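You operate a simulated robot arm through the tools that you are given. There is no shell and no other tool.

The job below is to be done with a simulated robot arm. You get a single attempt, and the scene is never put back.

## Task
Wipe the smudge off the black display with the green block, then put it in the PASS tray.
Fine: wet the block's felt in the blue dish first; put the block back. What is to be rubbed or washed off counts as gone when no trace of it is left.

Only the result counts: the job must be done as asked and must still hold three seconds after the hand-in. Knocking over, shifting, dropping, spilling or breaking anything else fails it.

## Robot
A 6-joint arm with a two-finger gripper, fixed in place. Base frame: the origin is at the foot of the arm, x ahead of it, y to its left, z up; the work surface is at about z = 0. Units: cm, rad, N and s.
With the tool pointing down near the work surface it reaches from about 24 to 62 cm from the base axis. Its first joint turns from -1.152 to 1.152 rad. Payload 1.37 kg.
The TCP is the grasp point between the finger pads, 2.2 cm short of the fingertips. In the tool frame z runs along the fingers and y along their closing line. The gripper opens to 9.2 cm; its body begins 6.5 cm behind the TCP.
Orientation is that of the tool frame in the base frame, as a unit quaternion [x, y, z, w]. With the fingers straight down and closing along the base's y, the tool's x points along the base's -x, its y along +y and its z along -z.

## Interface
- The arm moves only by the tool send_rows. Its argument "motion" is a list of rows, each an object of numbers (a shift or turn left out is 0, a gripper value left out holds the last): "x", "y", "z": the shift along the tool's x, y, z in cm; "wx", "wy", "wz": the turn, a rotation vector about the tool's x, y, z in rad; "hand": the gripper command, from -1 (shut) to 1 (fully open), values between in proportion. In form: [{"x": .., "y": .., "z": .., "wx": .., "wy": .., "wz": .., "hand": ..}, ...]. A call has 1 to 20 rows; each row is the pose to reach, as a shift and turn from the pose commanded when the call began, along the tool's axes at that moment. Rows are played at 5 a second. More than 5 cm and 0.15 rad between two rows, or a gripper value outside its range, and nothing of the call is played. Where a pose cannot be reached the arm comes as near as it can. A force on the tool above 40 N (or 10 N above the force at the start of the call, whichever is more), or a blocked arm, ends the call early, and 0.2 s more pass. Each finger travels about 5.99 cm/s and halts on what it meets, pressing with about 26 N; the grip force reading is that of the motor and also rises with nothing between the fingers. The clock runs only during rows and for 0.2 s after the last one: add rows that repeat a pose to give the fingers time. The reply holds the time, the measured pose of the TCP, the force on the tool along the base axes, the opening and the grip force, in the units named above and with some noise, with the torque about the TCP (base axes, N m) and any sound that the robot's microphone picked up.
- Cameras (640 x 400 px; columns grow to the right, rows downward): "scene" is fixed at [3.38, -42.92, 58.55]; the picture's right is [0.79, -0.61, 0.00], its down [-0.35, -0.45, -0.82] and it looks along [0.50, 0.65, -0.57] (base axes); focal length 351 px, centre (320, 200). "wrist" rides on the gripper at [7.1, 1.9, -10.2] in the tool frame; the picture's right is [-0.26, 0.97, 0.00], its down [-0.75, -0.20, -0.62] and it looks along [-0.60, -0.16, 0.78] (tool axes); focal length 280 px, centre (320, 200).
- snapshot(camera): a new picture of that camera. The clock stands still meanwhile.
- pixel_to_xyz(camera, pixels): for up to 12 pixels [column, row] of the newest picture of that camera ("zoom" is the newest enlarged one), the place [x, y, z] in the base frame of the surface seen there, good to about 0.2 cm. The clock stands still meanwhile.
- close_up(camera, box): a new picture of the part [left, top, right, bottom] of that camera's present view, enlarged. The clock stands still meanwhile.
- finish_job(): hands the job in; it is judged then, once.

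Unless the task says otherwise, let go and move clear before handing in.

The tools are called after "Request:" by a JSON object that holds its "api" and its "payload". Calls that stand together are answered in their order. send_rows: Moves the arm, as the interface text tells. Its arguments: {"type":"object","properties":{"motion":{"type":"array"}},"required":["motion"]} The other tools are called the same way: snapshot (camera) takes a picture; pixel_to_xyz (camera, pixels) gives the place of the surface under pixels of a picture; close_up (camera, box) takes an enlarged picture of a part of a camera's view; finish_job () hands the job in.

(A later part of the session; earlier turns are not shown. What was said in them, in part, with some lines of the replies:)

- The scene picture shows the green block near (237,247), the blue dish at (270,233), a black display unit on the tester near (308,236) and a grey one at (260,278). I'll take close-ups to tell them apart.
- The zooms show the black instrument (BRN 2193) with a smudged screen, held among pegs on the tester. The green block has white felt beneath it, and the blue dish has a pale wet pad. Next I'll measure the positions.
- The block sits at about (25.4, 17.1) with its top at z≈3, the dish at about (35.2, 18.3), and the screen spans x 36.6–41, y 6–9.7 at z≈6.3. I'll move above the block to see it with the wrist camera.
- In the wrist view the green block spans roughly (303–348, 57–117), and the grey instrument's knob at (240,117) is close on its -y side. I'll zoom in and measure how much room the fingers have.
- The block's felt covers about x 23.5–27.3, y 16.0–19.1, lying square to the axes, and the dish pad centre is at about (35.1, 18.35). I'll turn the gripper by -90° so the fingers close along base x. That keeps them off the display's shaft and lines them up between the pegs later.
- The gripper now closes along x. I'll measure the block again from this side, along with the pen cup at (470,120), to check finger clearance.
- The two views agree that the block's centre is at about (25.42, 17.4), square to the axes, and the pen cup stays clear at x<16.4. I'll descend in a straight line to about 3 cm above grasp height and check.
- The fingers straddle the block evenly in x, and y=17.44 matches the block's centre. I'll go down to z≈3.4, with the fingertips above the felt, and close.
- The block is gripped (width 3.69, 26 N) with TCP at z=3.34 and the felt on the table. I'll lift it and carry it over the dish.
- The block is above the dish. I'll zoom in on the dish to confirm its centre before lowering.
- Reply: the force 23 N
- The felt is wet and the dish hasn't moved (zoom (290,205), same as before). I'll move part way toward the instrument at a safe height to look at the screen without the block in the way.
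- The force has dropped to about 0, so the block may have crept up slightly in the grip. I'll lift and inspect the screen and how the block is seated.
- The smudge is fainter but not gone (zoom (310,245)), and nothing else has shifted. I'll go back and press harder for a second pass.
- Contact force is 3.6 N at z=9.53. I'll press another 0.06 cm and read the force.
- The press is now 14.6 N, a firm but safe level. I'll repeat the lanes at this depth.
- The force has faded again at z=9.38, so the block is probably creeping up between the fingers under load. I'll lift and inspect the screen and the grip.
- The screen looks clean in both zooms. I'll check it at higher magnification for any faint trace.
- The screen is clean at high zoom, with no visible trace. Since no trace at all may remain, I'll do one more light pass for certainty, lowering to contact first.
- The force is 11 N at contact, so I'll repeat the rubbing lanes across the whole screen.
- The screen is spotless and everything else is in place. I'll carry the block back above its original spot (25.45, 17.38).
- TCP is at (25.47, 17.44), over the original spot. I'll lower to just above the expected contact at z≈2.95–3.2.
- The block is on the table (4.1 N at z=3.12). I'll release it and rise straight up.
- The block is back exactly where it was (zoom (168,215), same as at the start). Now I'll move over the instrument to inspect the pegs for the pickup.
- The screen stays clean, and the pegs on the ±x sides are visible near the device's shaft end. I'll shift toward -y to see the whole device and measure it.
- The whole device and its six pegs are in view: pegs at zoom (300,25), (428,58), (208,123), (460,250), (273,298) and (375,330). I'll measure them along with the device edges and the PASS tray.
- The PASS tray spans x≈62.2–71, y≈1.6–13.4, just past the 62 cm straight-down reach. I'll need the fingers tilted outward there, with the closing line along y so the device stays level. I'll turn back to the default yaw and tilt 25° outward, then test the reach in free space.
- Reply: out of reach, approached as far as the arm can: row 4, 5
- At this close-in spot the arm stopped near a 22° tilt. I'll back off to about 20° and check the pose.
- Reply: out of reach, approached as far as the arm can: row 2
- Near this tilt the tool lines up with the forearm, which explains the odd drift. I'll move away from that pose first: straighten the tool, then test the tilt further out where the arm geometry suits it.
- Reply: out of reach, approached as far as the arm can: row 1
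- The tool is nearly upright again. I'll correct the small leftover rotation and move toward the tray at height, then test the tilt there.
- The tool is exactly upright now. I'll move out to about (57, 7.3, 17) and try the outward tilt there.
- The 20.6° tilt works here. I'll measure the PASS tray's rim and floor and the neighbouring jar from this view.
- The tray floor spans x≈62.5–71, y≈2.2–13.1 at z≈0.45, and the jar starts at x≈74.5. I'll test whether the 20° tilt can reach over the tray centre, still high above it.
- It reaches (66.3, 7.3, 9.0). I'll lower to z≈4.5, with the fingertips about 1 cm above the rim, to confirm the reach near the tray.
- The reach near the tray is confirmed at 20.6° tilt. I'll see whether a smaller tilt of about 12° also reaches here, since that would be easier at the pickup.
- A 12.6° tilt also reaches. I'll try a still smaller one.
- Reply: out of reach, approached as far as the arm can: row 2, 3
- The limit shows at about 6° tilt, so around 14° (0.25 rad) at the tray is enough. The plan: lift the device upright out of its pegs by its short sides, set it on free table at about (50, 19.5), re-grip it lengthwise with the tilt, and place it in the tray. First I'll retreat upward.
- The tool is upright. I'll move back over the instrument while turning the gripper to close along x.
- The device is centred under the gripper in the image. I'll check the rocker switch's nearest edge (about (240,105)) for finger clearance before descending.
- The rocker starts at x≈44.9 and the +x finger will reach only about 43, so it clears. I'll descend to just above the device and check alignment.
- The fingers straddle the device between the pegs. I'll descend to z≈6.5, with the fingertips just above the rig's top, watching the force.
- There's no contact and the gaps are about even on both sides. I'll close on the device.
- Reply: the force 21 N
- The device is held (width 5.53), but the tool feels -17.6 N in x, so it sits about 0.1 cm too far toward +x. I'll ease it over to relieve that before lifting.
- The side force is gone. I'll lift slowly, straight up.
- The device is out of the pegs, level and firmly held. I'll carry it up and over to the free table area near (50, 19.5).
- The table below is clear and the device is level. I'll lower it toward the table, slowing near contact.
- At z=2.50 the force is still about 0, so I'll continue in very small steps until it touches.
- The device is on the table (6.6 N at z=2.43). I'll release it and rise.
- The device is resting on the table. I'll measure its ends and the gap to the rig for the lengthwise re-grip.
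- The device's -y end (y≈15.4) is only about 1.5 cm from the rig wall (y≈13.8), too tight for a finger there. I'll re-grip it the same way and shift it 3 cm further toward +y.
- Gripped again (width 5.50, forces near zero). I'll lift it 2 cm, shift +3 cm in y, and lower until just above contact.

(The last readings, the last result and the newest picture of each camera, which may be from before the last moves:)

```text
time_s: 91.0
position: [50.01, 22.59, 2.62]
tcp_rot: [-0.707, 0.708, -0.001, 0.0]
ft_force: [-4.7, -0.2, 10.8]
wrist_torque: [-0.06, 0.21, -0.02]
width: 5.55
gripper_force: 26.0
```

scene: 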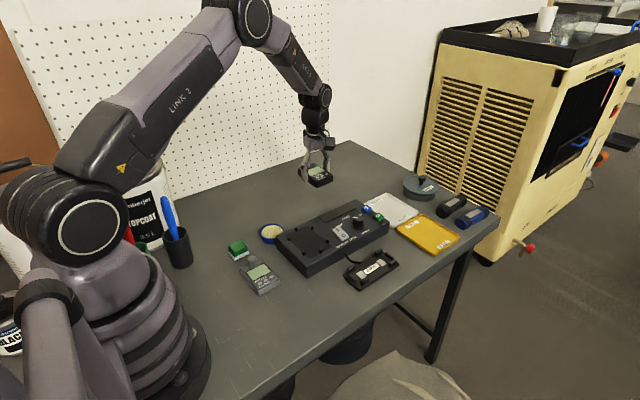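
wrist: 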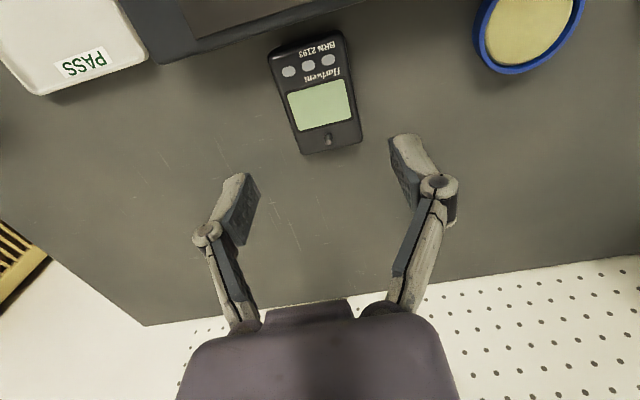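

The device touches the table (10.8 N). I'll ease up slightly, release, and rise.

Request:
{"api": "send_rows", "payload": {"motion": [{"z": -0.06, "hand": -0.2}, {"z": -0.06, "hand": 0.25}, {"z": -0.06, "hand": 0.35}, {"z": -0.06, "hand": 0.45}, {"z": -0.06, "hand": 0.45}, {"z": -1.0}, {"z": -3.0}, {"z": -6}, {"z": -9}, {"z": -12}, {"z": -14}, {"z": -14}]}}

Request:
{"api": "snapshot", "payload": {"camera": "wrist"}}

Request:
{"api": "snapshot", "payload": {"camera": "scene"}}

```text
time_s: 93.6
position: [49.83, 22.6, 16.54]
tcp_rot: [-0.707, 0.707, -0.001, 0.001]
ft_force: [0.1, 0.0, 0.5]
wrist_torque: [0.02, -0.02, 0.01]
width: 6.65
gripper_force: 0.0
```

```text
taken
```

wrist: 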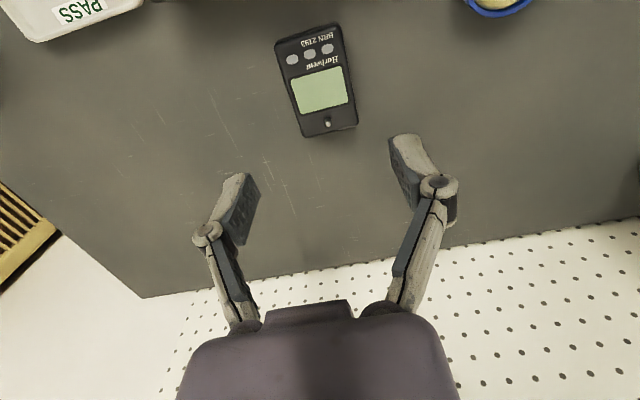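

```text
taken
```

scene: 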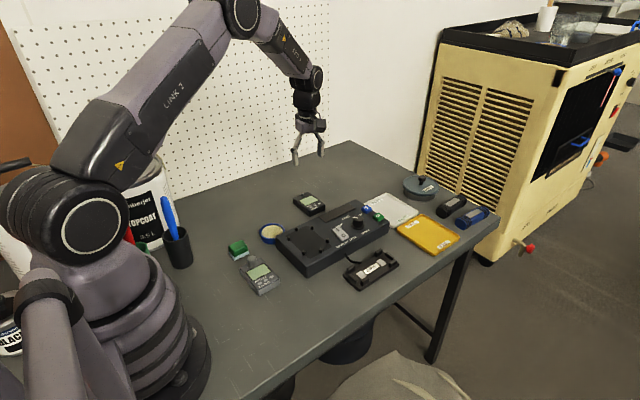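

The device now has room all around. I'll measure it precisely, along with the pegboard's distance.

Request:
{"api": "close_up", "payload": {"camera": "wrist", "box": [250, 10, 390, 150]}}

Request:
{"api": "pixel_to_xyz", "payload": {"camera": "wrist", "pixels": [[277, 42], [339, 25], [357, 122], [307, 135], [320, 90], [285, 90], [352, 75], [308, 31], [332, 130], [327, 122], [350, 262], [450, 235]]}}

Request:
{"api": "pixel_to_xyz", "payload": {"camera": "scene", "pixels": [[293, 202], [309, 193], [326, 205], [310, 214], [309, 201], [319, 160], [300, 165]]}}

```text
2.86 times, centred on (320, 80) of wrist
```

zoom: 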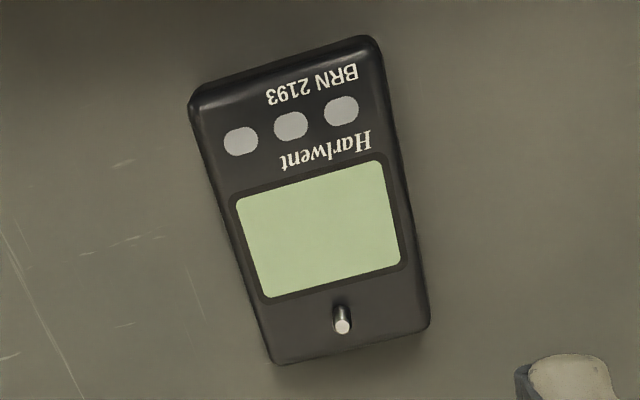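

```text
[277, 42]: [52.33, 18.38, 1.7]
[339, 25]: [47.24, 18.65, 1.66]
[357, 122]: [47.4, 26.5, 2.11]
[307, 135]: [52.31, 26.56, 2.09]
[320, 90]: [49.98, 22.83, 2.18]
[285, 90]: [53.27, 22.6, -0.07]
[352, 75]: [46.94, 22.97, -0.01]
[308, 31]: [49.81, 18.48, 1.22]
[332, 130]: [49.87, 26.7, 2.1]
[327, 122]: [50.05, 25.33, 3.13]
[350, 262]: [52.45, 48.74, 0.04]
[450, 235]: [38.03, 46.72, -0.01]
```

```text
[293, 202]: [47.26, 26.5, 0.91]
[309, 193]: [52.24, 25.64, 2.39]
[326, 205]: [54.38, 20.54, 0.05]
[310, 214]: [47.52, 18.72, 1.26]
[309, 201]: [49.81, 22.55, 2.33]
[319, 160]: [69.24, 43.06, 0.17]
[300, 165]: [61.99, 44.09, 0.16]
```

The device lies at x 47.2–52.5, y 18.45–26.65 (centre (49.85, 22.55)), 2.2 cm tall, and the wall is far off. I'll turn to the default yaw, open fully, then tilt outward by 0.25 rad.

Request:
{"api": "send_rows", "payload": {"motion": [{"wz": 0.14, "hand": 1}, {"wz": 0.28}, {"wz": 0.42}, {"wz": 0.56}, {"wz": 0.7}, {"wz": 0.84}, {"wz": 0.98}, {"wz": 1.12}, {"wz": 1.26}, {"wz": 1.4}, {"wz": 1.5}, {"wz": 1.5708}, {"wz": 1.5708}]}}

Request:
{"api": "send_rows", "payload": {"motion": [{"wy": -0.08}, {"wy": -0.16}, {"wy": -0.25}, {"wy": -0.25}]}}

Request:
{"api": "snapshot", "payload": {"camera": "wrist"}}

```text
time_s: 96.4
position: [49.94, 22.65, 16.52]
tcp_rot: [0.001, 1.0, 0.0, 0.001]
ft_force: [0.1, 0.0, 0.1]
wrist_torque: [0.01, -0.03, 0.0]
width: 9.2
gripper_force: 0.0
```

```text
time_s: 97.4
position: [49.93, 22.57, 16.52]
tcp_rot: [-0.001, 0.992, 0.0, 0.126]
ft_force: [0.1, -0.3, -0.7]
wrist_torque: [-0.02, 0.01, -0.03]
width: 9.2
gripper_force: 0.1
```

```text
taken
```

wrist: 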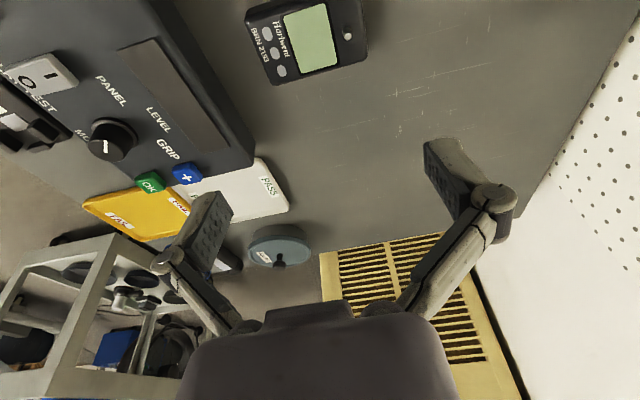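

The tilt is set (0.25 rad). I'll descend vertically to z≈7.5 above the device, shifted slightly to x≈49.4 so the tilted pads meet the device's middle.

Request:
{"api": "send_rows", "payload": {"motion": [{"x": 0.68, "z": 2.15, "hand": 1}, {"x": 1.36, "z": 4.3}, {"x": 2.03, "z": 6.45}, {"x": 2.71, "z": 8.6}, {"x": 2.71, "z": 8.6}]}}

Request:
{"api": "snapshot", "payload": {"camera": "wrist"}}

Request:
{"api": "close_up", "payload": {"camera": "scene", "box": [260, 130, 380, 230]}}

```text
time_s: 98.6
position: [49.31, 22.69, 7.49]
tcp_rot: [0.0, 0.992, -0.001, 0.126]
ft_force: [0.5, 0.1, 0.1]
wrist_torque: [0.0, -0.02, -0.01]
width: 9.2
gripper_force: 0.1
```

```text
taken
```

wrist: 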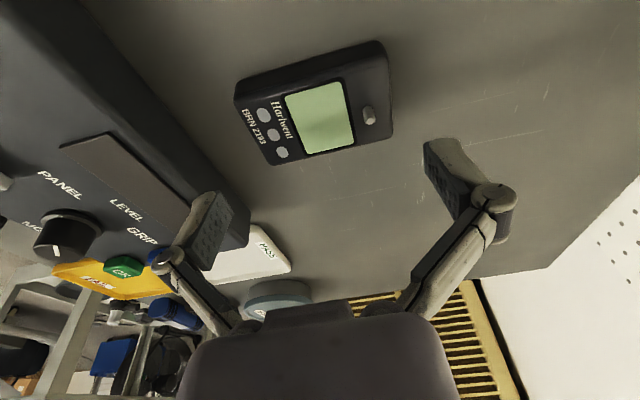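

```text
4.00 times, centred on (320, 180) of scene
```

zoom: 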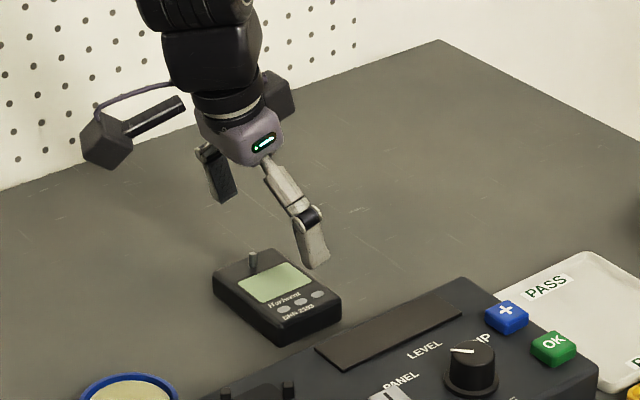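

I'm above the device. I'll measure both its ends in this view to centre the fingers in y, since clearance is only about 0.5 cm each side.

Request:
{"api": "close_up", "payload": {"camera": "wrist", "box": [215, 20, 415, 180]}}

Request:
{"api": "pixel_to_xyz", "payload": {"camera": "zoom", "pixels": [[60, 190], [90, 250], [120, 310], [130, 345], [430, 80], [435, 160], [440, 240], [445, 280], [425, 60], [250, 130], [385, 235], [300, 200]]}}

```text
2.50 times, centred on (315, 100) of wrist
```

zoom: 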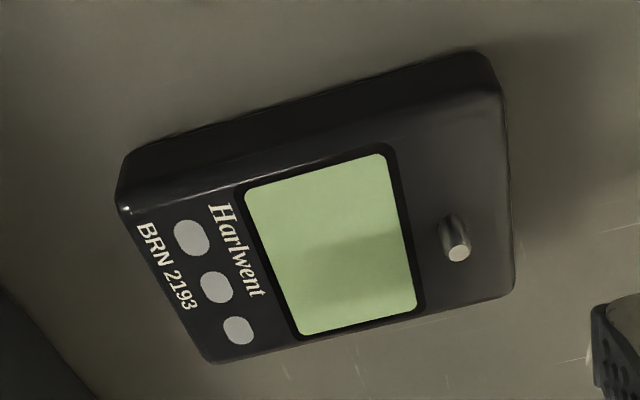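

```text
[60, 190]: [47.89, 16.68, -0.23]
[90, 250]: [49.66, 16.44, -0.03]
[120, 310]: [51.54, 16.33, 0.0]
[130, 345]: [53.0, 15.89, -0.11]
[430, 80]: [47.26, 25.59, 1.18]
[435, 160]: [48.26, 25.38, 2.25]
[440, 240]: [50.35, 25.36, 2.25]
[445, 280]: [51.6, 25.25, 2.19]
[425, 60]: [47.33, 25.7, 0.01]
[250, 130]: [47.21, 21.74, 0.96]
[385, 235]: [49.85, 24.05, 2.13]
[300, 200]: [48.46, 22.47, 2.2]
```

Request:
{"api": "pixel_to_xyz", "payload": {"camera": "zoom", "pixels": [[122, 212], [145, 255], [170, 300], [195, 343], [503, 110], [506, 170], [510, 230], [511, 270], [140, 250], [500, 200], [160, 290], [505, 240]]}}

```text
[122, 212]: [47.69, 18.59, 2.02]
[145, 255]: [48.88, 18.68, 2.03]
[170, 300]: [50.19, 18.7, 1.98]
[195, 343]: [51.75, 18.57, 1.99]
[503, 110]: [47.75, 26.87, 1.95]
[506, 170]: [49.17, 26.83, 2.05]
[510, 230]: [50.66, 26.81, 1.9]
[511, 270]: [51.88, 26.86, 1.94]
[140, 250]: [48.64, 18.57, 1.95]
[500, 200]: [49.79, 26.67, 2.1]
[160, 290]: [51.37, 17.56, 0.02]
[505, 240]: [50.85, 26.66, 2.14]
```

The ends are at y=18.55 and 26.87 (centre 22.7), matching TCP y≈22.65. I'll descend vertically to z≈3.1 with the fingers fully open.

Request:
{"api": "send_rows", "payload": {"motion": [{"x": 0.37, "y": 0.05, "z": 1.45, "hand": 1}, {"x": 0.62, "y": 0.05, "z": 2.42}, {"x": 0.84, "y": 0.05, "z": 3.29}, {"x": 1.0, "y": 0.05, "z": 3.92}, {"x": 1.086, "y": 0.05, "z": 4.253}, {"x": 1.086, "y": 0.05, "z": 4.253}]}}

Request:
{"api": "snapshot", "payload": {"camera": "wrist"}}

Request:
{"api": "close_up", "payload": {"camera": "scene", "box": [270, 150, 360, 230]}}

```text
time_s: 100.0
position: [49.53, 22.56, 3.1]
tcp_rot: [0.0, 0.992, 0.0, 0.126]
ft_force: [0.0, -0.2, -0.3]
wrist_torque: [0.0, -0.03, 0.02]
width: 9.19
gripper_force: 0.1
```

```text
taken
```

wrist: 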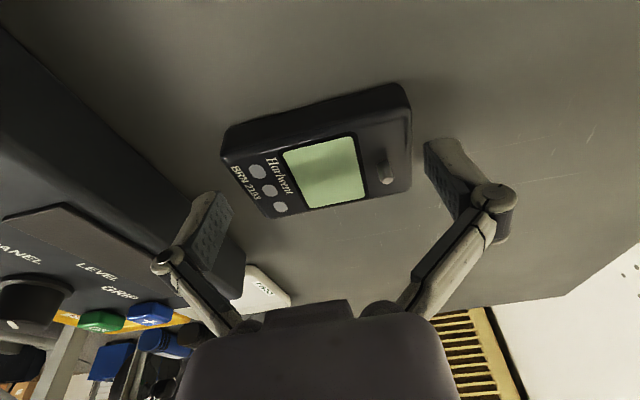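

```text
5.00 times, centred on (315, 190) of scene
```

zoom: 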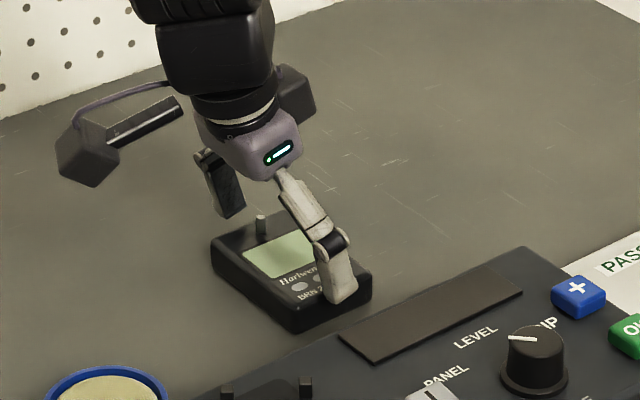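

The fingers straddle both ends with no contact force. I'll close on the device lengthwise.

Request:
{"api": "send_rows", "payload": {"motion": [{"z": 0, "hand": 0.9}, {"z": 0, "hand": 0.8}, {"z": 0, "hand": 0.65}, {"z": 0, "hand": 0.5}, {"z": 0, "hand": 0.5}, {"z": 0, "hand": 0.5}]}}

Request:
{"api": "close_up", "payload": {"camera": "scene", "box": [270, 150, 360, 230]}}

Request:
{"api": "snapshot", "payload": {"camera": "wrist"}}

```text
time_s: 101.4
position: [49.57, 22.75, 3.35]
tcp_rot: [0.001, 0.992, 0.001, 0.129]
ft_force: [-0.9, -5.2, 32.8]
wrist_torque: [0.61, 0.17, -0.08]
width: 7.59
gripper_force: 25.6
```

```text
5.00 times, centred on (315, 190) of scene
```

zoom: 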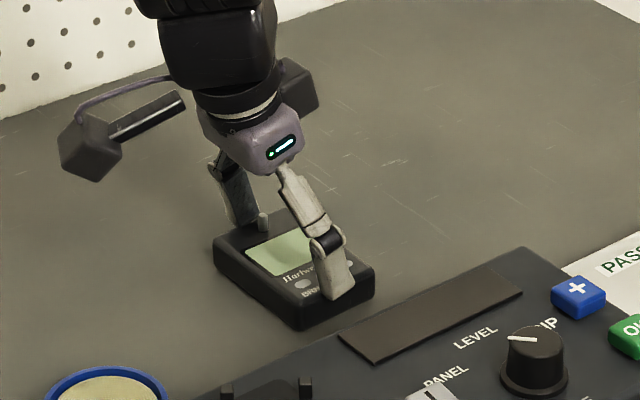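

```text
taken
```

wrist: 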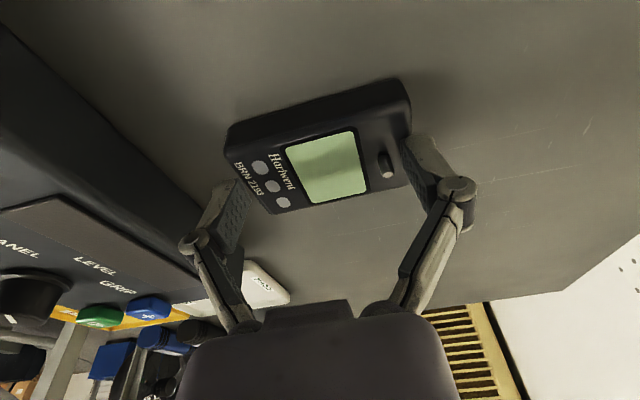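

The width reads only 7.59 with 33 N upward, so the fingertips have closed on top of the device's edge rather than its ends. These fingers retract as they open wide. I'll ease up and reopen right away, then check.

Request:
{"api": "send_rows", "payload": {"motion": [{"x": -0.05, "z": -0.2, "hand": 0.5}, {"x": -0.1, "z": -0.4, "hand": 0.6}, {"x": -0.25, "z": -0.97, "hand": 1}, {"x": -0.25, "z": -0.97, "hand": 1}, {"x": -0.25, "z": -0.97, "hand": 1}, {"x": -1.0, "z": -4.2, "hand": 1}, {"x": -1.0, "z": -4.2, "hand": 1}]}}

Request:
{"api": "close_up", "payload": {"camera": "scene", "box": [270, 150, 360, 230]}}

Request:
{"api": "snapshot", "payload": {"camera": "wrist"}}

```text
time_s: 103.0
position: [49.33, 22.85, 7.32]
tcp_rot: [0.001, 0.992, 0.0, 0.126]
ft_force: [0.5, 0.4, -0.1]
wrist_torque: [0.01, 0.02, 0.01]
width: 9.22
gripper_force: 0.0
```

```text
5.00 times, centred on (315, 190) of scene
```

zoom: 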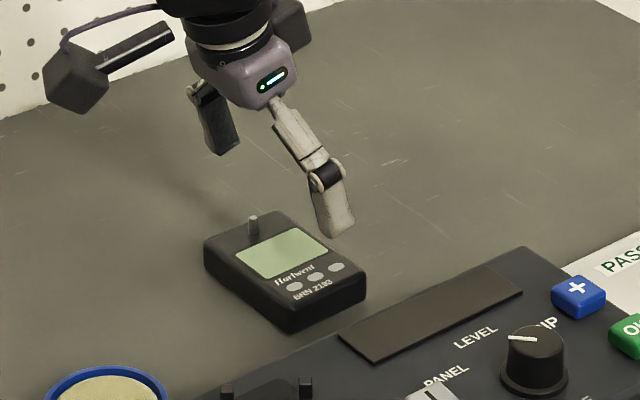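

```text
taken
```

wrist: 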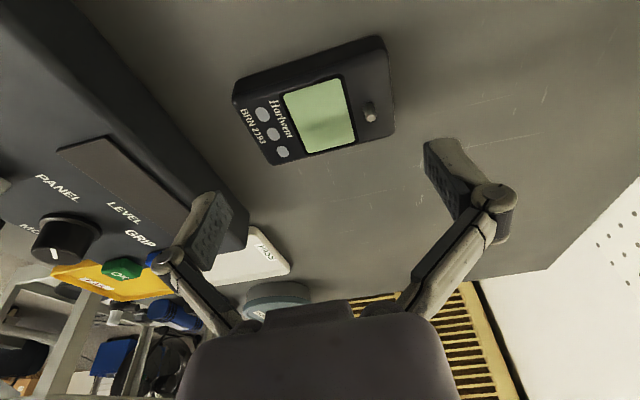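

The device looks undamaged and still flat. I'll measure where the fingertips really are at full opening, relative to the TCP.

Request:
{"api": "close_up", "payload": {"camera": "wrist", "box": [150, 120, 520, 300]}}

Request:
{"api": "pixel_to_xyz", "payload": {"camera": "wrist", "pixels": [[427, 142], [426, 150], [430, 165], [440, 180], [455, 142], [470, 165], [210, 195], [230, 210], [205, 225], [195, 205], [222, 197], [450, 205]]}}

Request:
{"api": "close_up", "payload": {"camera": "scene", "box": [295, 155, 350, 205]}}

Request:
{"api": "pixel_to_xyz", "payload": {"camera": "zoom", "pixels": [[420, 290], [380, 270], [440, 265], [390, 285], [400, 200], [430, 210], [370, 200], [340, 160]]}}

```text
1.73 times, centred on (335, 210) of wrist
```

zoom: 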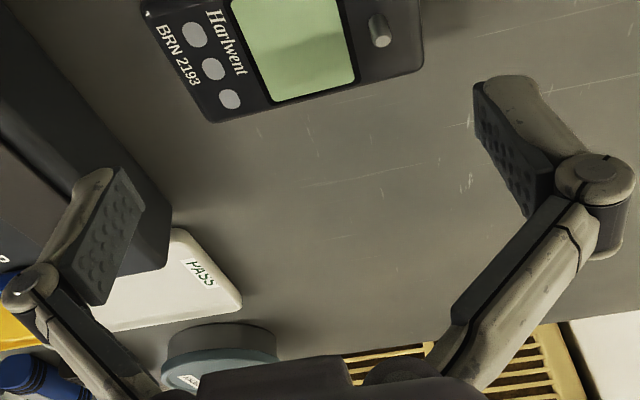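

```text
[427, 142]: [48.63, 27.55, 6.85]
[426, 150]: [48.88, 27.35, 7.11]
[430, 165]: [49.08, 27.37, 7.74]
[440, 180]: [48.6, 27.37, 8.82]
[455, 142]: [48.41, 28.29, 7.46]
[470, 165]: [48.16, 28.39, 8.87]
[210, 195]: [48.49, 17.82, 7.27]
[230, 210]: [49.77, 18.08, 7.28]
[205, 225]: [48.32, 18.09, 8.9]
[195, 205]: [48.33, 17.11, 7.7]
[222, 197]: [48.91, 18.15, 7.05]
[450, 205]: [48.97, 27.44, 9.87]
```

```text
8.00 times, centred on (322, 180) of scene
```

zoom: 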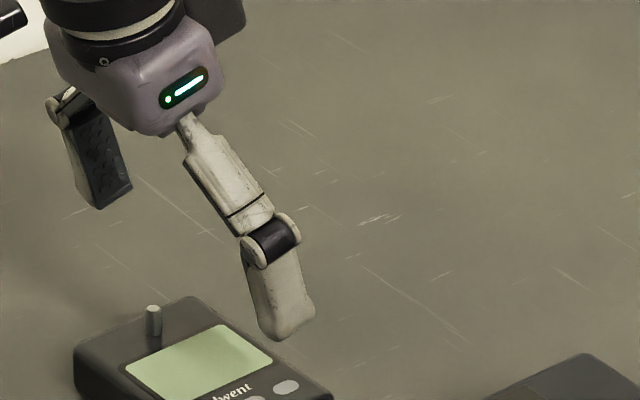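

```text
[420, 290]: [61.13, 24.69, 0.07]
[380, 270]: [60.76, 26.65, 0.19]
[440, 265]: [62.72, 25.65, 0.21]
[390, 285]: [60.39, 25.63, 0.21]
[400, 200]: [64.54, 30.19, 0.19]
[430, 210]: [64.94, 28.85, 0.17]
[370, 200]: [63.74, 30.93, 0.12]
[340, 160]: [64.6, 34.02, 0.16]
```

At full opening the fingertips are only about 0.3 cm beyond the TCP, so I need to go about 1.7 cm lower. I'll add a little more tilt (to 0.32 rad) for reach margin and re-measure the device.

Request:
{"api": "send_rows", "payload": {"motion": [{"wy": -0.04, "hand": 1}, {"wy": -0.07}, {"wy": -0.07}]}}

Request:
{"api": "close_up", "payload": {"camera": "wrist", "box": [215, 20, 415, 180]}}

```text
time_s: 103.8
position: [49.33, 22.69, 7.45]
tcp_rot: [0.0, 0.987, 0.0, 0.161]
ft_force: [0.5, -0.6, -0.1]
wrist_torque: [0.01, -0.02, 0.0]
width: 9.2
gripper_force: 0.0
```

```text
2.50 times, centred on (315, 100) of wrist
```

zoom: 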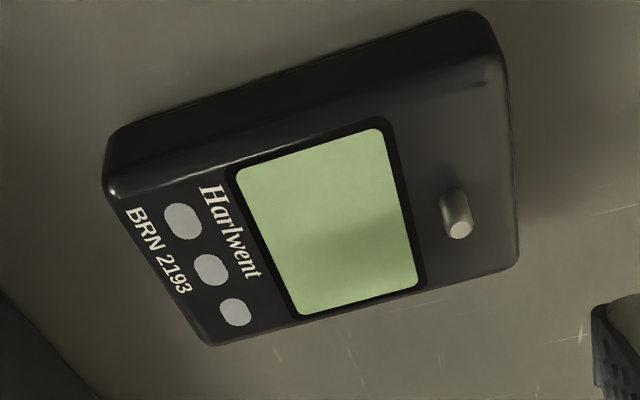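

Request:
{"api": "pixel_to_xyz", "payload": {"camera": "zoom", "pixels": [[112, 200], [140, 250], [165, 295], [195, 335], [505, 90], [510, 150], [514, 200], [516, 250], [120, 130], [480, 18], [300, 320], [480, 275]]}}

```text
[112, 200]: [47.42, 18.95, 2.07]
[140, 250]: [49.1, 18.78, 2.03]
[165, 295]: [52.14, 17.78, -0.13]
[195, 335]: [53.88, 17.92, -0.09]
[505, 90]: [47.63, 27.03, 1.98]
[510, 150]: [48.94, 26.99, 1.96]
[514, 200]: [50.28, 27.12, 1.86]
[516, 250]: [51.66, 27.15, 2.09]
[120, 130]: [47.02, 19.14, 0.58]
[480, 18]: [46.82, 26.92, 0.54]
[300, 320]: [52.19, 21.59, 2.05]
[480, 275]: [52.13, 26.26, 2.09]
```

The device now spans y 18.8–27.07 (centre ≈22.93) and x 46.9–52.4. I'll shift +0.22 in y, lower to z≈4 first, and check how the fingers line up with the ends.

Request:
{"api": "send_rows", "payload": {"motion": [{"x": 0.3, "y": 0.22, "z": 1.2, "hand": 1}, {"x": 0.6, "y": 0.22, "z": 2.3}, {"x": 0.875, "y": 0.22, "z": 3.4}, {"x": 0.875, "y": 0.22, "z": 3.4}]}}

Request:
{"api": "snapshot", "payload": {"camera": "wrist"}}

Request:
{"api": "close_up", "payload": {"camera": "wrist", "box": [170, 60, 480, 270]}}

Request:
{"api": "close_up", "payload": {"camera": "scene", "box": [280, 160, 350, 220]}}

```text
time_s: 104.8
position: [49.56, 22.87, 3.77]
tcp_rot: [0.0, 0.987, 0.0, 0.16]
ft_force: [0.0, 0.7, -0.5]
wrist_torque: [0.05, 0.02, 0.0]
width: 9.2
gripper_force: 0.0
```

```text
taken
```

wrist: 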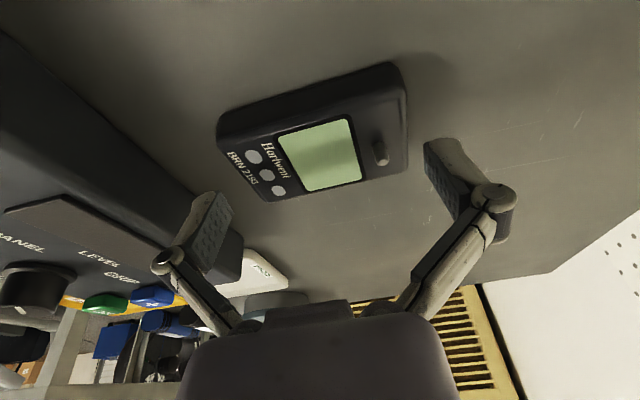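

```text
1.90 times, centred on (325, 165) of wrist
```

zoom: 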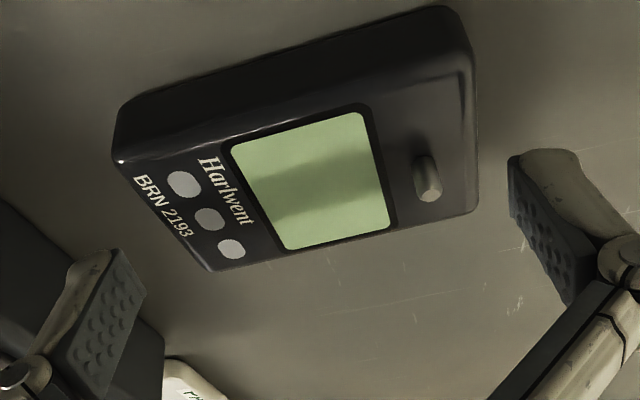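

```text
6.67 times, centred on (315, 190) of scene
```

zoom: 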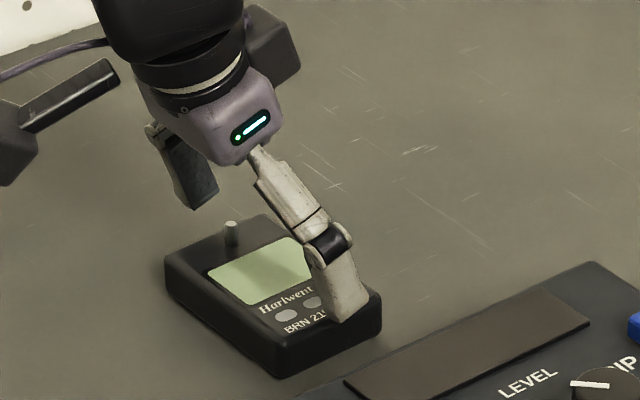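

The fingers are just outside both ends. I'll descend in small steps to z≈2.2 and check for contact.

Request:
{"api": "send_rows", "payload": {"motion": [{"x": 0.15, "z": 0.45, "hand": 1}, {"x": 0.3, "z": 0.9}, {"x": 0.4, "z": 1.2}, {"x": 0.493, "z": 1.47}, {"x": 0.493, "z": 1.47}]}}

Request:
{"api": "close_up", "payload": {"camera": "wrist", "box": [170, 60, 480, 270]}}

Request:
{"api": "close_up", "payload": {"camera": "scene", "box": [280, 160, 350, 220]}}

```text
time_s: 106.0
position: [49.63, 22.79, 2.33]
tcp_rot: [-0.001, 0.987, 0.0, 0.16]
ft_force: [0.3, -0.2, -0.7]
wrist_torque: [0.01, 0.04, -0.01]
width: 9.2
gripper_force: 0.0
```

```text
1.90 times, centred on (325, 165) of wrist
```

zoom: 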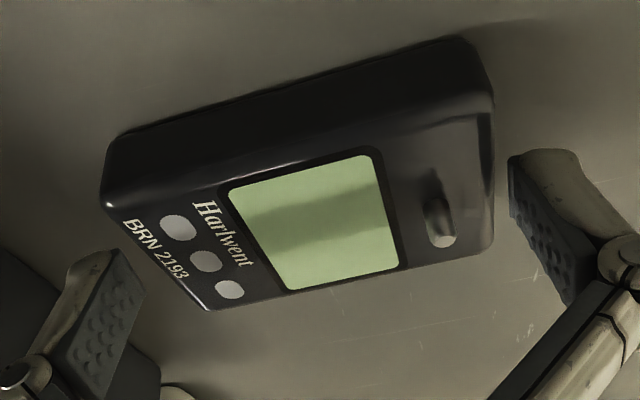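

```text
6.67 times, centred on (315, 190) of scene
```

zoom: 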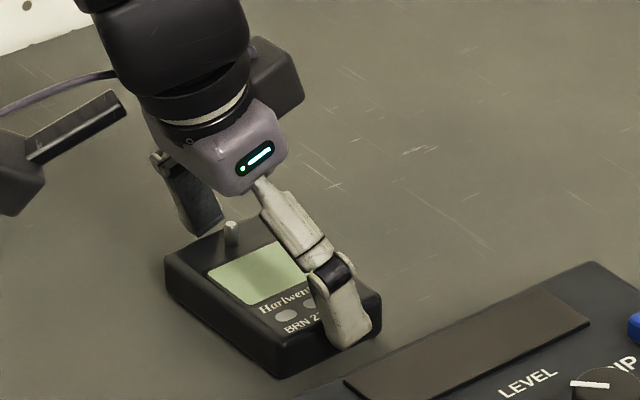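

There's no contact at z=2.33 and both fingers are outside the ends. I'll go down to z≈1.45 and look again.

Request:
{"api": "send_rows", "payload": {"motion": [{"x": 0.1, "z": 0.3, "hand": 1}, {"x": 0.2, "z": 0.6}, {"x": 0.28, "z": 0.83}, {"x": 0.28, "z": 0.83}]}}

Request:
{"api": "close_up", "payload": {"camera": "wrist", "box": [170, 60, 480, 270]}}

Request:
{"api": "close_up", "payload": {"camera": "scene", "box": [280, 160, 350, 220]}}

```text
time_s: 107.0
position: [49.58, 22.85, 1.43]
tcp_rot: [0.0, 0.987, 0.0, 0.161]
ft_force: [0.0, 0.4, 1.0]
wrist_torque: [0.0, 0.0, -0.03]
width: 9.2
gripper_force: 0.0
```

```text
1.90 times, centred on (325, 165) of wrist
```

zoom: 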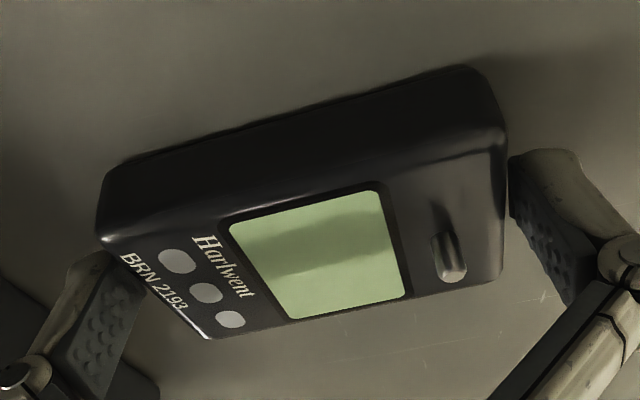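

```text
6.67 times, centred on (315, 190) of scene
```

zoom: 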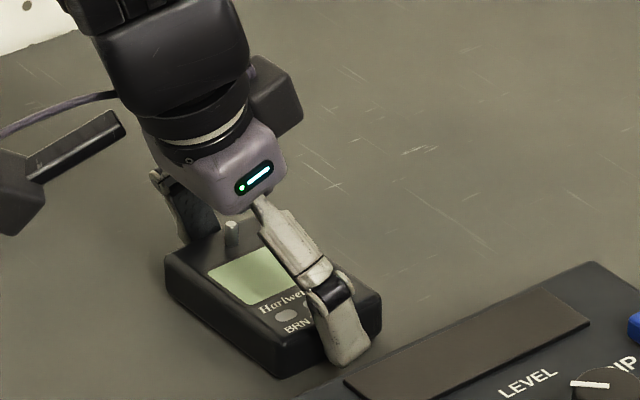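

The pads are now alongside both end faces with no contact force. I'll close gently.

Request:
{"api": "send_rows", "payload": {"motion": [{"z": 0, "hand": 0.92}, {"z": 0, "hand": 0.85}, {"z": 0, "hand": 0.8}, {"z": 0, "hand": 0.75}, {"z": 0, "hand": 0.75}]}}

Request:
{"api": "close_up", "payload": {"camera": "wrist", "box": [170, 60, 480, 270]}}

```text
time_s: 108.2
position: [49.76, 22.96, 1.54]
tcp_rot: [0.0, 0.987, 0.0, 0.161]
ft_force: [-2.5, -1.1, 6.4]
wrist_torque: [-0.07, 0.06, 0.01]
width: 8.44
gripper_force: 25.8
```

```text
1.90 times, centred on (325, 165) of wrist
```

zoom: 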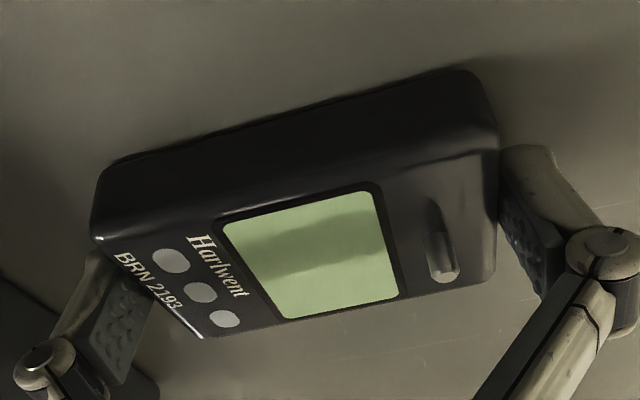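

Gripped at width 8.44, which matches the device's length, with 26 N. I'll hold with a firmer command and lift slowly 2 cm to check.

Request:
{"api": "send_rows", "payload": {"motion": [{"z": 0, "hand": 0.6}, {"x": -0.06, "z": -0.19, "hand": 0.6}, {"x": -0.16, "z": -0.47}, {"x": -0.32, "z": -0.95}, {"x": -0.48, "z": -1.42}, {"x": -0.64, "z": -1.9}, {"x": -0.64, "z": -1.9}]}}

Request:
{"api": "close_up", "payload": {"camera": "scene", "box": [270, 150, 360, 230]}}

Request:
{"api": "close_up", "payload": {"camera": "wrist", "box": [170, 60, 480, 270]}}

```text
time_s: 109.8
position: [49.54, 22.76, 3.45]
tcp_rot: [0.0, 0.987, 0.0, 0.16]
ft_force: [0.2, -0.4, -1.1]
wrist_torque: [0.0, 0.04, 0.0]
width: 8.42
gripper_force: 26.2
```

```text
5.00 times, centred on (315, 190) of scene
```

zoom: 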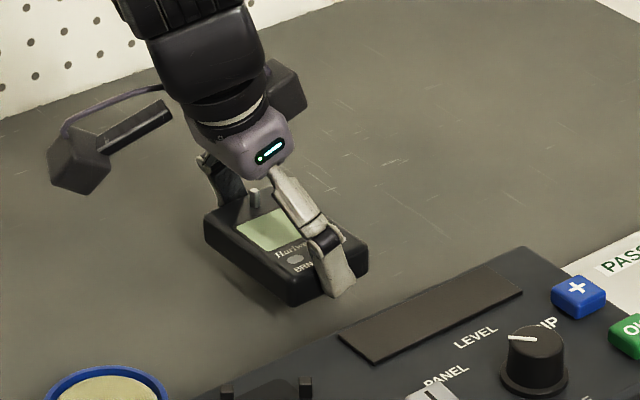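

```text
1.90 times, centred on (325, 165) of wrist
```

zoom: 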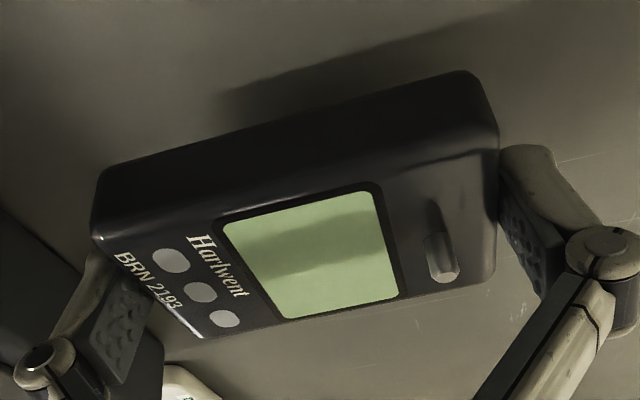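

The device is held level and firm. I'll lift to z≈12 and carry it over the PASS tray's centre (TCP ≈ (66.2, 7.6)).

Request:
{"api": "send_rows", "payload": {"motion": [{"x": -0.68, "z": -2.02, "hand": 0.6}, {"x": -1.35, "z": -4.03}, {"x": -2.03, "z": -6.05}, {"x": -2.7, "z": -8.06}, {"x": -3.7, "y": -1.0, "z": -7.73}, {"x": -5.3, "y": -2.5, "z": -7.19}, {"x": -7.3, "y": -4.4, "z": -6.52}, {"x": -9.3, "y": -6.3, "z": -5.85}, {"x": -11.3, "y": -8.3, "z": -5.18}, {"x": -13.3, "y": -10.2, "z": -4.51}, {"x": -15.3, "y": -12.1, "z": -3.84}, {"x": -17.2, "y": -14.0, "z": -3.2}, {"x": -18.49, "y": -15.2, "z": -2.77}, {"x": -18.49, "y": -15.2, "z": -2.77}, {"x": -18.49, "y": -15.2, "z": -2.77}]}}

Request:
{"api": "snapshot", "payload": {"camera": "scene"}}

Request:
{"api": "snapshot", "payload": {"camera": "wrist"}}

```text
time_s: 113.0
position: [66.29, 7.74, 11.98]
tcp_rot: [0.0, 0.987, 0.0, 0.16]
ft_force: [0.0, -0.1, -1.2]
wrist_torque: [0.0, 0.0, 0.03]
width: 8.47
gripper_force: 25.1
```

```text
taken
```

scene: 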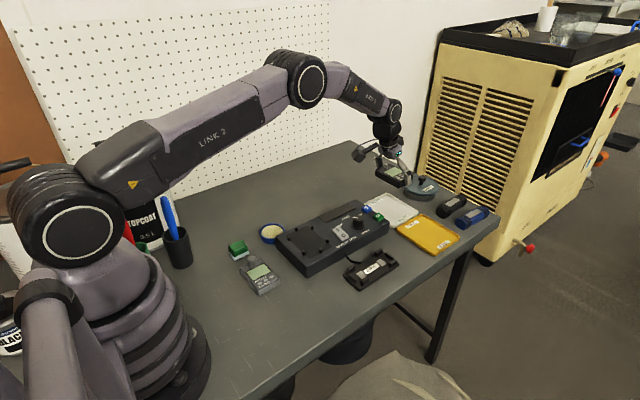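

```text
taken
```

wrist: 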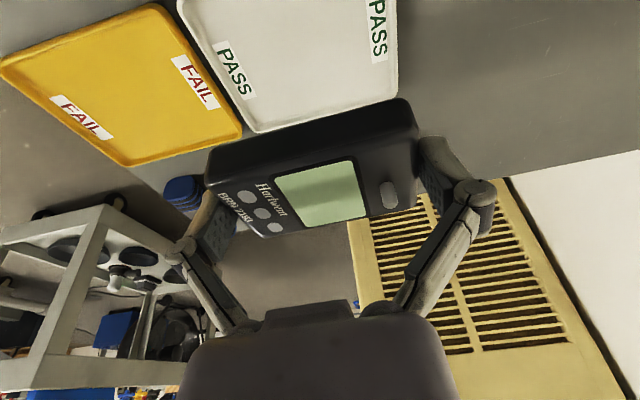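

The device hangs level above the tray area. I'll lower it vertically to about 2 cm above the tray floor and check alignment.

Request:
{"api": "send_rows", "payload": {"motion": [{"x": 0.64, "y": -0.05, "z": 1.9, "hand": 0.6}, {"x": 1.27, "y": -0.1, "z": 3.8}, {"x": 1.9, "y": -0.1, "z": 5.69}, {"x": 2.35, "y": -0.1, "z": 7.02}, {"x": 2.54, "y": -0.1, "z": 7.586}, {"x": 2.54, "y": -0.1, "z": 7.586}]}}

Request:
{"api": "close_up", "payload": {"camera": "scene", "box": [345, 140, 465, 240]}}

Request:
{"api": "snapshot", "payload": {"camera": "wrist"}}

```text
time_s: 114.4
position: [66.27, 7.54, 3.78]
tcp_rot: [0.0, 0.987, 0.0, 0.161]
ft_force: [0.0, 0.0, -1.0]
wrist_torque: [-0.01, -0.01, 0.03]
width: 8.44
gripper_force: 25.5
```

```text
4.00 times, centred on (405, 190) of scene
```

zoom: 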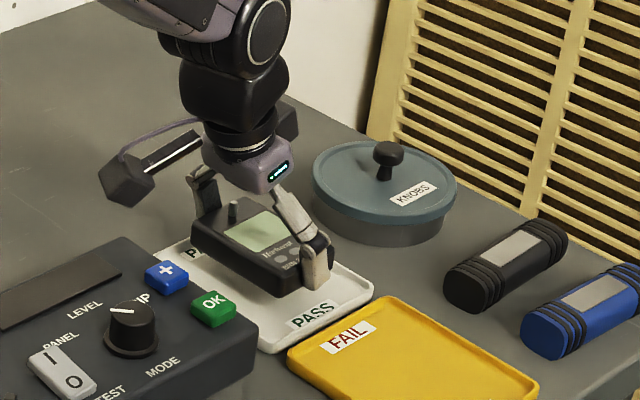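

```text
taken
```

wrist: 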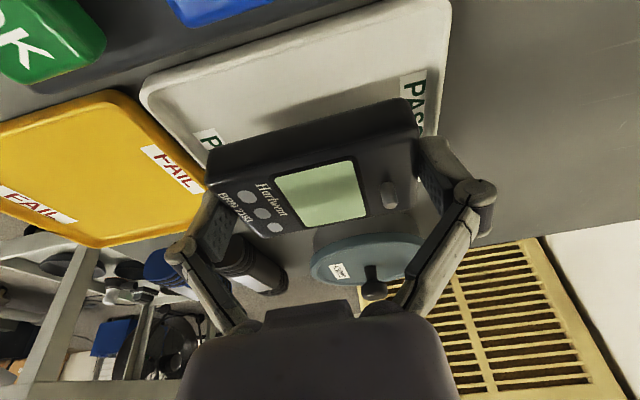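

The device is above the tray floor, inside the rims on all sides. I'll lower a further 1.4 cm, then find contact in fine steps.

Request:
{"api": "send_rows", "payload": {"motion": [{"x": 0.16, "z": 0.47, "hand": 0.6}, {"x": 0.32, "z": 0.95}, {"x": 0.42, "z": 1.25}, {"x": 0.46, "z": 1.37}, {"x": 0.46, "z": 1.37}]}}

Request:
{"api": "close_up", "payload": {"camera": "scene", "box": [360, 170, 440, 230]}}

Request:
{"api": "snapshot", "payload": {"camera": "wrist"}}

```text
time_s: 115.6
position: [66.29, 7.51, 2.34]
tcp_rot: [0.0, 0.987, 0.0, 0.16]
ft_force: [0.6, -0.5, -0.7]
wrist_torque: [0.0, 0.0, -0.01]
width: 8.43
gripper_force: 26.3
```

```text
6.67 times, centred on (400, 200) of scene
```

zoom: 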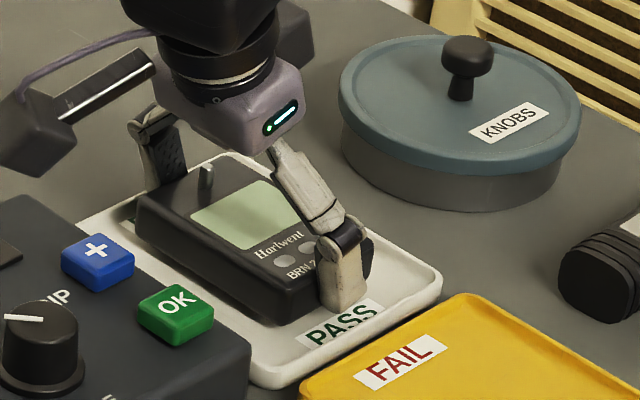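

```text
taken
```

wrist: 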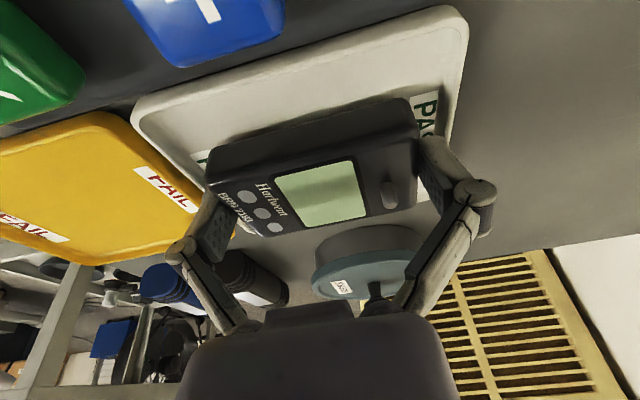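

The device sits well inside the tray outline and there's no contact yet at z=2.34. I'll step down in small increments.

Request:
{"api": "send_rows", "payload": {"motion": [{"x": 0.03, "z": 0.095, "hand": 0.6}, {"x": 0.064, "z": 0.19}, {"x": 0.095, "z": 0.285}, {"x": 0.095, "z": 0.285}]}}

```text
time_s: 116.6
position: [66.35, 7.69, 2.17]
tcp_rot: [0.0, 0.987, -0.001, 0.16]
ft_force: [0.6, -0.1, -1.4]
wrist_torque: [0.04, -0.01, 0.0]
width: 8.44
gripper_force: 25.4
```

Request:
{"api": "send_rows", "payload": {"motion": [{"x": 0.03, "z": 0.095, "hand": 0.6}, {"x": 0.048, "z": 0.142}, {"x": 0.064, "z": 0.19}, {"x": 0.064, "z": 0.19}]}}

```text
time_s: 117.6
position: [66.35, 7.65, 2.11]
tcp_rot: [0.0, 0.987, 0.0, 0.161]
ft_force: [-1.7, 0.1, 6.4]
wrist_torque: [-0.08, 0.2, -0.01]
width: 8.45
gripper_force: 25.6
```

Contact: 6.4 N at z≈2.1. I'll check that the device sits flat before releasing.

Request:
{"api": "close_up", "payload": {"camera": "scene", "box": [360, 180, 425, 230]}}

Request:
{"api": "close_up", "payload": {"camera": "wrist", "box": [120, 0, 480, 270]}}

```text
8.00 times, centred on (392, 205) of scene
```

zoom: 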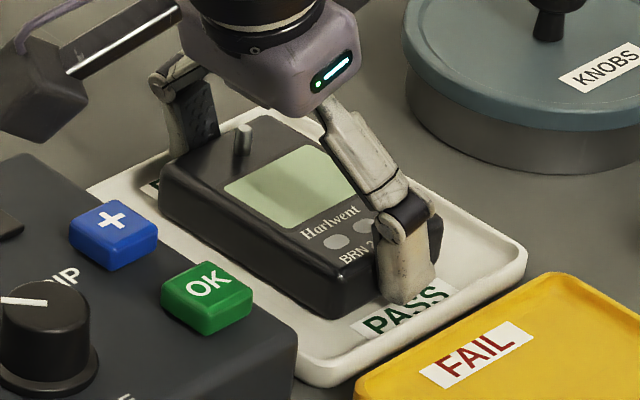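

```text
1.48 times, centred on (300, 135) of wrist
```

zoom: 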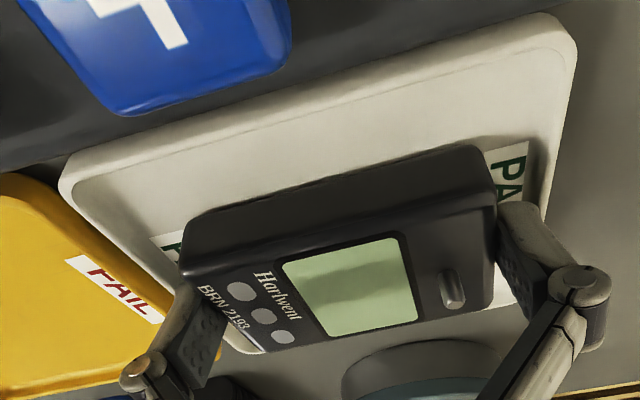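

The device lies flat within the tray. I'll release it slightly and rise vertically, slowly at first.

Request:
{"api": "send_rows", "payload": {"motion": [{"z": 0, "hand": 0.85}, {"z": 0, "hand": 0.9}, {"z": 0, "hand": 0.95}, {"z": 0, "hand": 0.95}, {"x": -0.1, "z": -0.28}, {"x": -0.32, "z": -0.95}, {"x": -0.8, "z": -2.37}, {"x": -1.6, "z": -4.74}, {"x": -2.54, "z": -7.59}, {"x": -3.2, "z": -9.5}, {"x": -3.2, "z": -9.5}]}}

Request:
{"api": "close_up", "payload": {"camera": "scene", "box": [345, 150, 465, 240]}}

Request:
{"api": "snapshot", "payload": {"camera": "wrist"}}

```text
time_s: 120.0
position: [66.52, 7.58, 12.07]
tcp_rot: [0.0, 0.987, 0.0, 0.16]
ft_force: [-0.4, -1.1, 0.1]
wrist_torque: [-0.02, -0.01, 0.02]
width: 8.97
gripper_force: 0.0
```

```text
4.44 times, centred on (405, 195) of scene
```

zoom: 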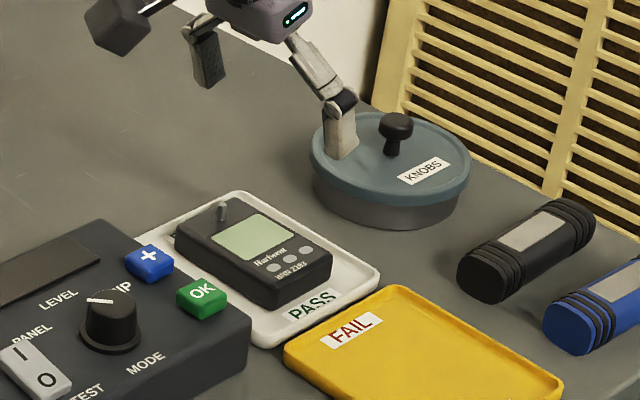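

```text
taken
```

wrist: 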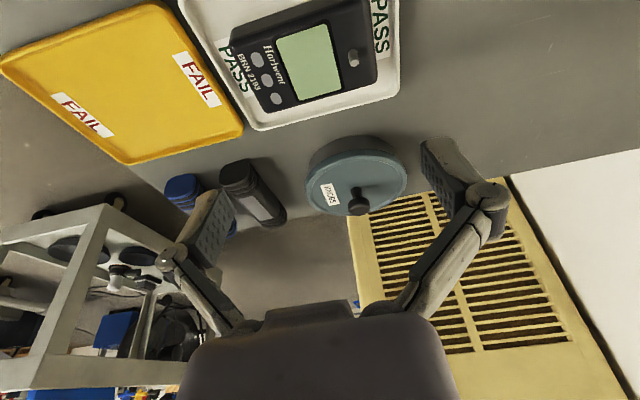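

The device lies in the PASS tray. I'll back the arm away and inspect everything.

Request:
{"api": "send_rows", "payload": {"motion": [{"x": 1.6, "z": -1.6}, {"x": 3.2, "z": -3.2}, {"x": 4.8, "z": -4.8}, {"x": 6.4, "z": -6.4}, {"x": 8, "z": -8}, {"x": 9.6, "z": -9.6}, {"x": 11.2, "z": -11.2}, {"x": 12.6, "z": -12.6}, {"x": 12.6, "z": -12.6}]}}

Request:
{"api": "snapshot", "payload": {"camera": "scene"}}

Request:
{"api": "close_up", "payload": {"camera": "scene", "box": [370, 185, 420, 225]}}

Request:
{"api": "close_up", "payload": {"camera": "scene", "box": [210, 190, 350, 300]}}

Request:
{"api": "close_up", "payload": {"camera": "scene", "box": [330, 160, 500, 290]}}

```text
time_s: 122.0
position: [50.33, 7.54, 20.18]
tcp_rot: [0.0, 0.987, 0.0, 0.16]
ft_force: [-0.3, -0.5, -0.1]
wrist_torque: [0.0, 0.02, 0.0]
width: 8.97
gripper_force: 0.1
```

```text
taken
```

scene: 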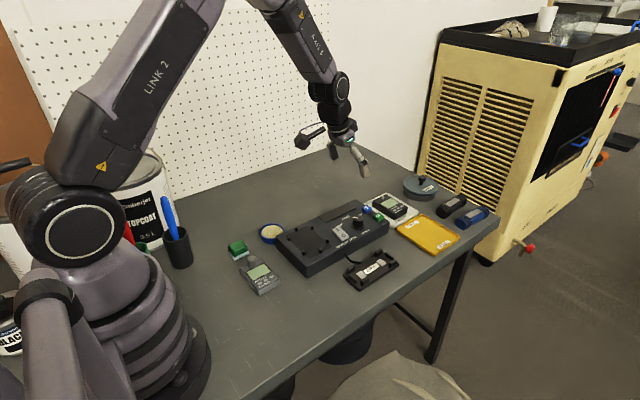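

```text
10.00 times, centred on (395, 205) of scene
```

zoom: 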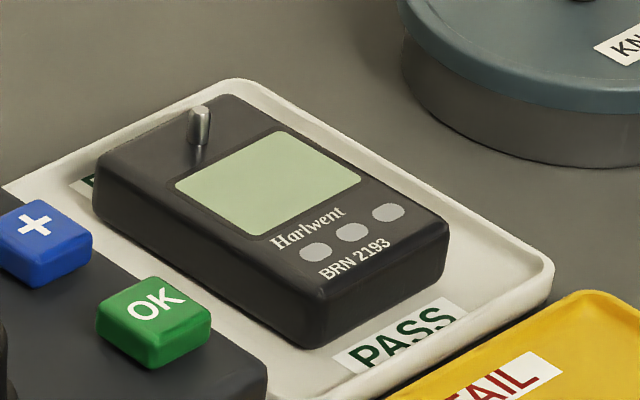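

```text
3.64 times, centred on (280, 245) of scene
```

zoom: 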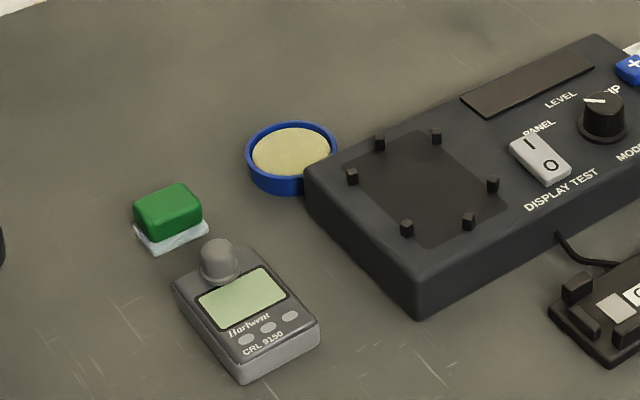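

```text
3.08 times, centred on (415, 225) of scene
```

zoom: 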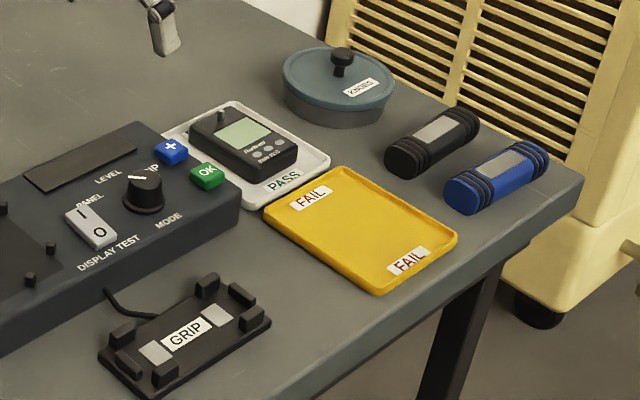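

Everything matches its starting place: block (168,215), dish (290,155), the rig, the jar and the trays. I'll take a last wrist look at the screen for any faint trace.

Request:
{"api": "snapshot", "payload": {"camera": "wrist"}}

Request:
{"api": "close_up", "payload": {"camera": "scene", "box": [385, 194, 410, 212]}}

```text
taken
```

wrist: 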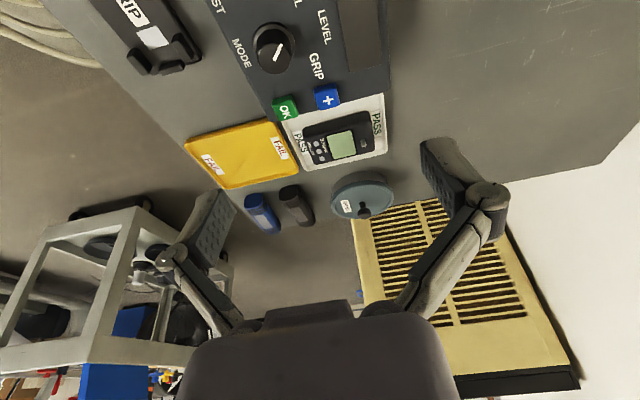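

```text
16.00 times, centred on (398, 203) of scene
```

zoom: 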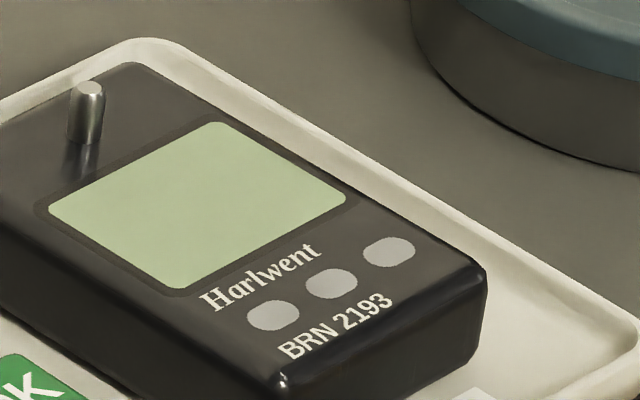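

The 16x zoom shows a spotless screen and the instrument flat inside the PASS tray. The block is back in its place, nothing else has moved, and the arm is clear, so I'm handing the job in.

Request:
{"api": "finish_job", "payload": {}}

```text
The job is handed in.
```

The display is wiped clean and lying flat in the PASS tray, and I've handed the job in. The hand-in gave no verdict, so this rests on the last pictures, which show no trace of the smudge even at 16x zoom.

- **Wiping:** I wetted the block's felt in the blue dish and rubbed the whole screen three times. The smudge was gone after the second pass; the third was to be sure.
- **Block:** The green block is back where it started, though its felt is still damp.
- **Moving the display:** The tray was just past the arm's straight-down reach. I set the display on clear table, took hold of it by its ends with the gripper tilted, and placed it in the tray.
- **One slip:** On the first try at that second grip, the fingers closed on the top edge of the case and pressed with about 33 N. The display shifted a few millimetres on the table. I saw no damage in the pictures.

The dish, tester, jar and trays all look unmoved, and the arm is clear of everything.
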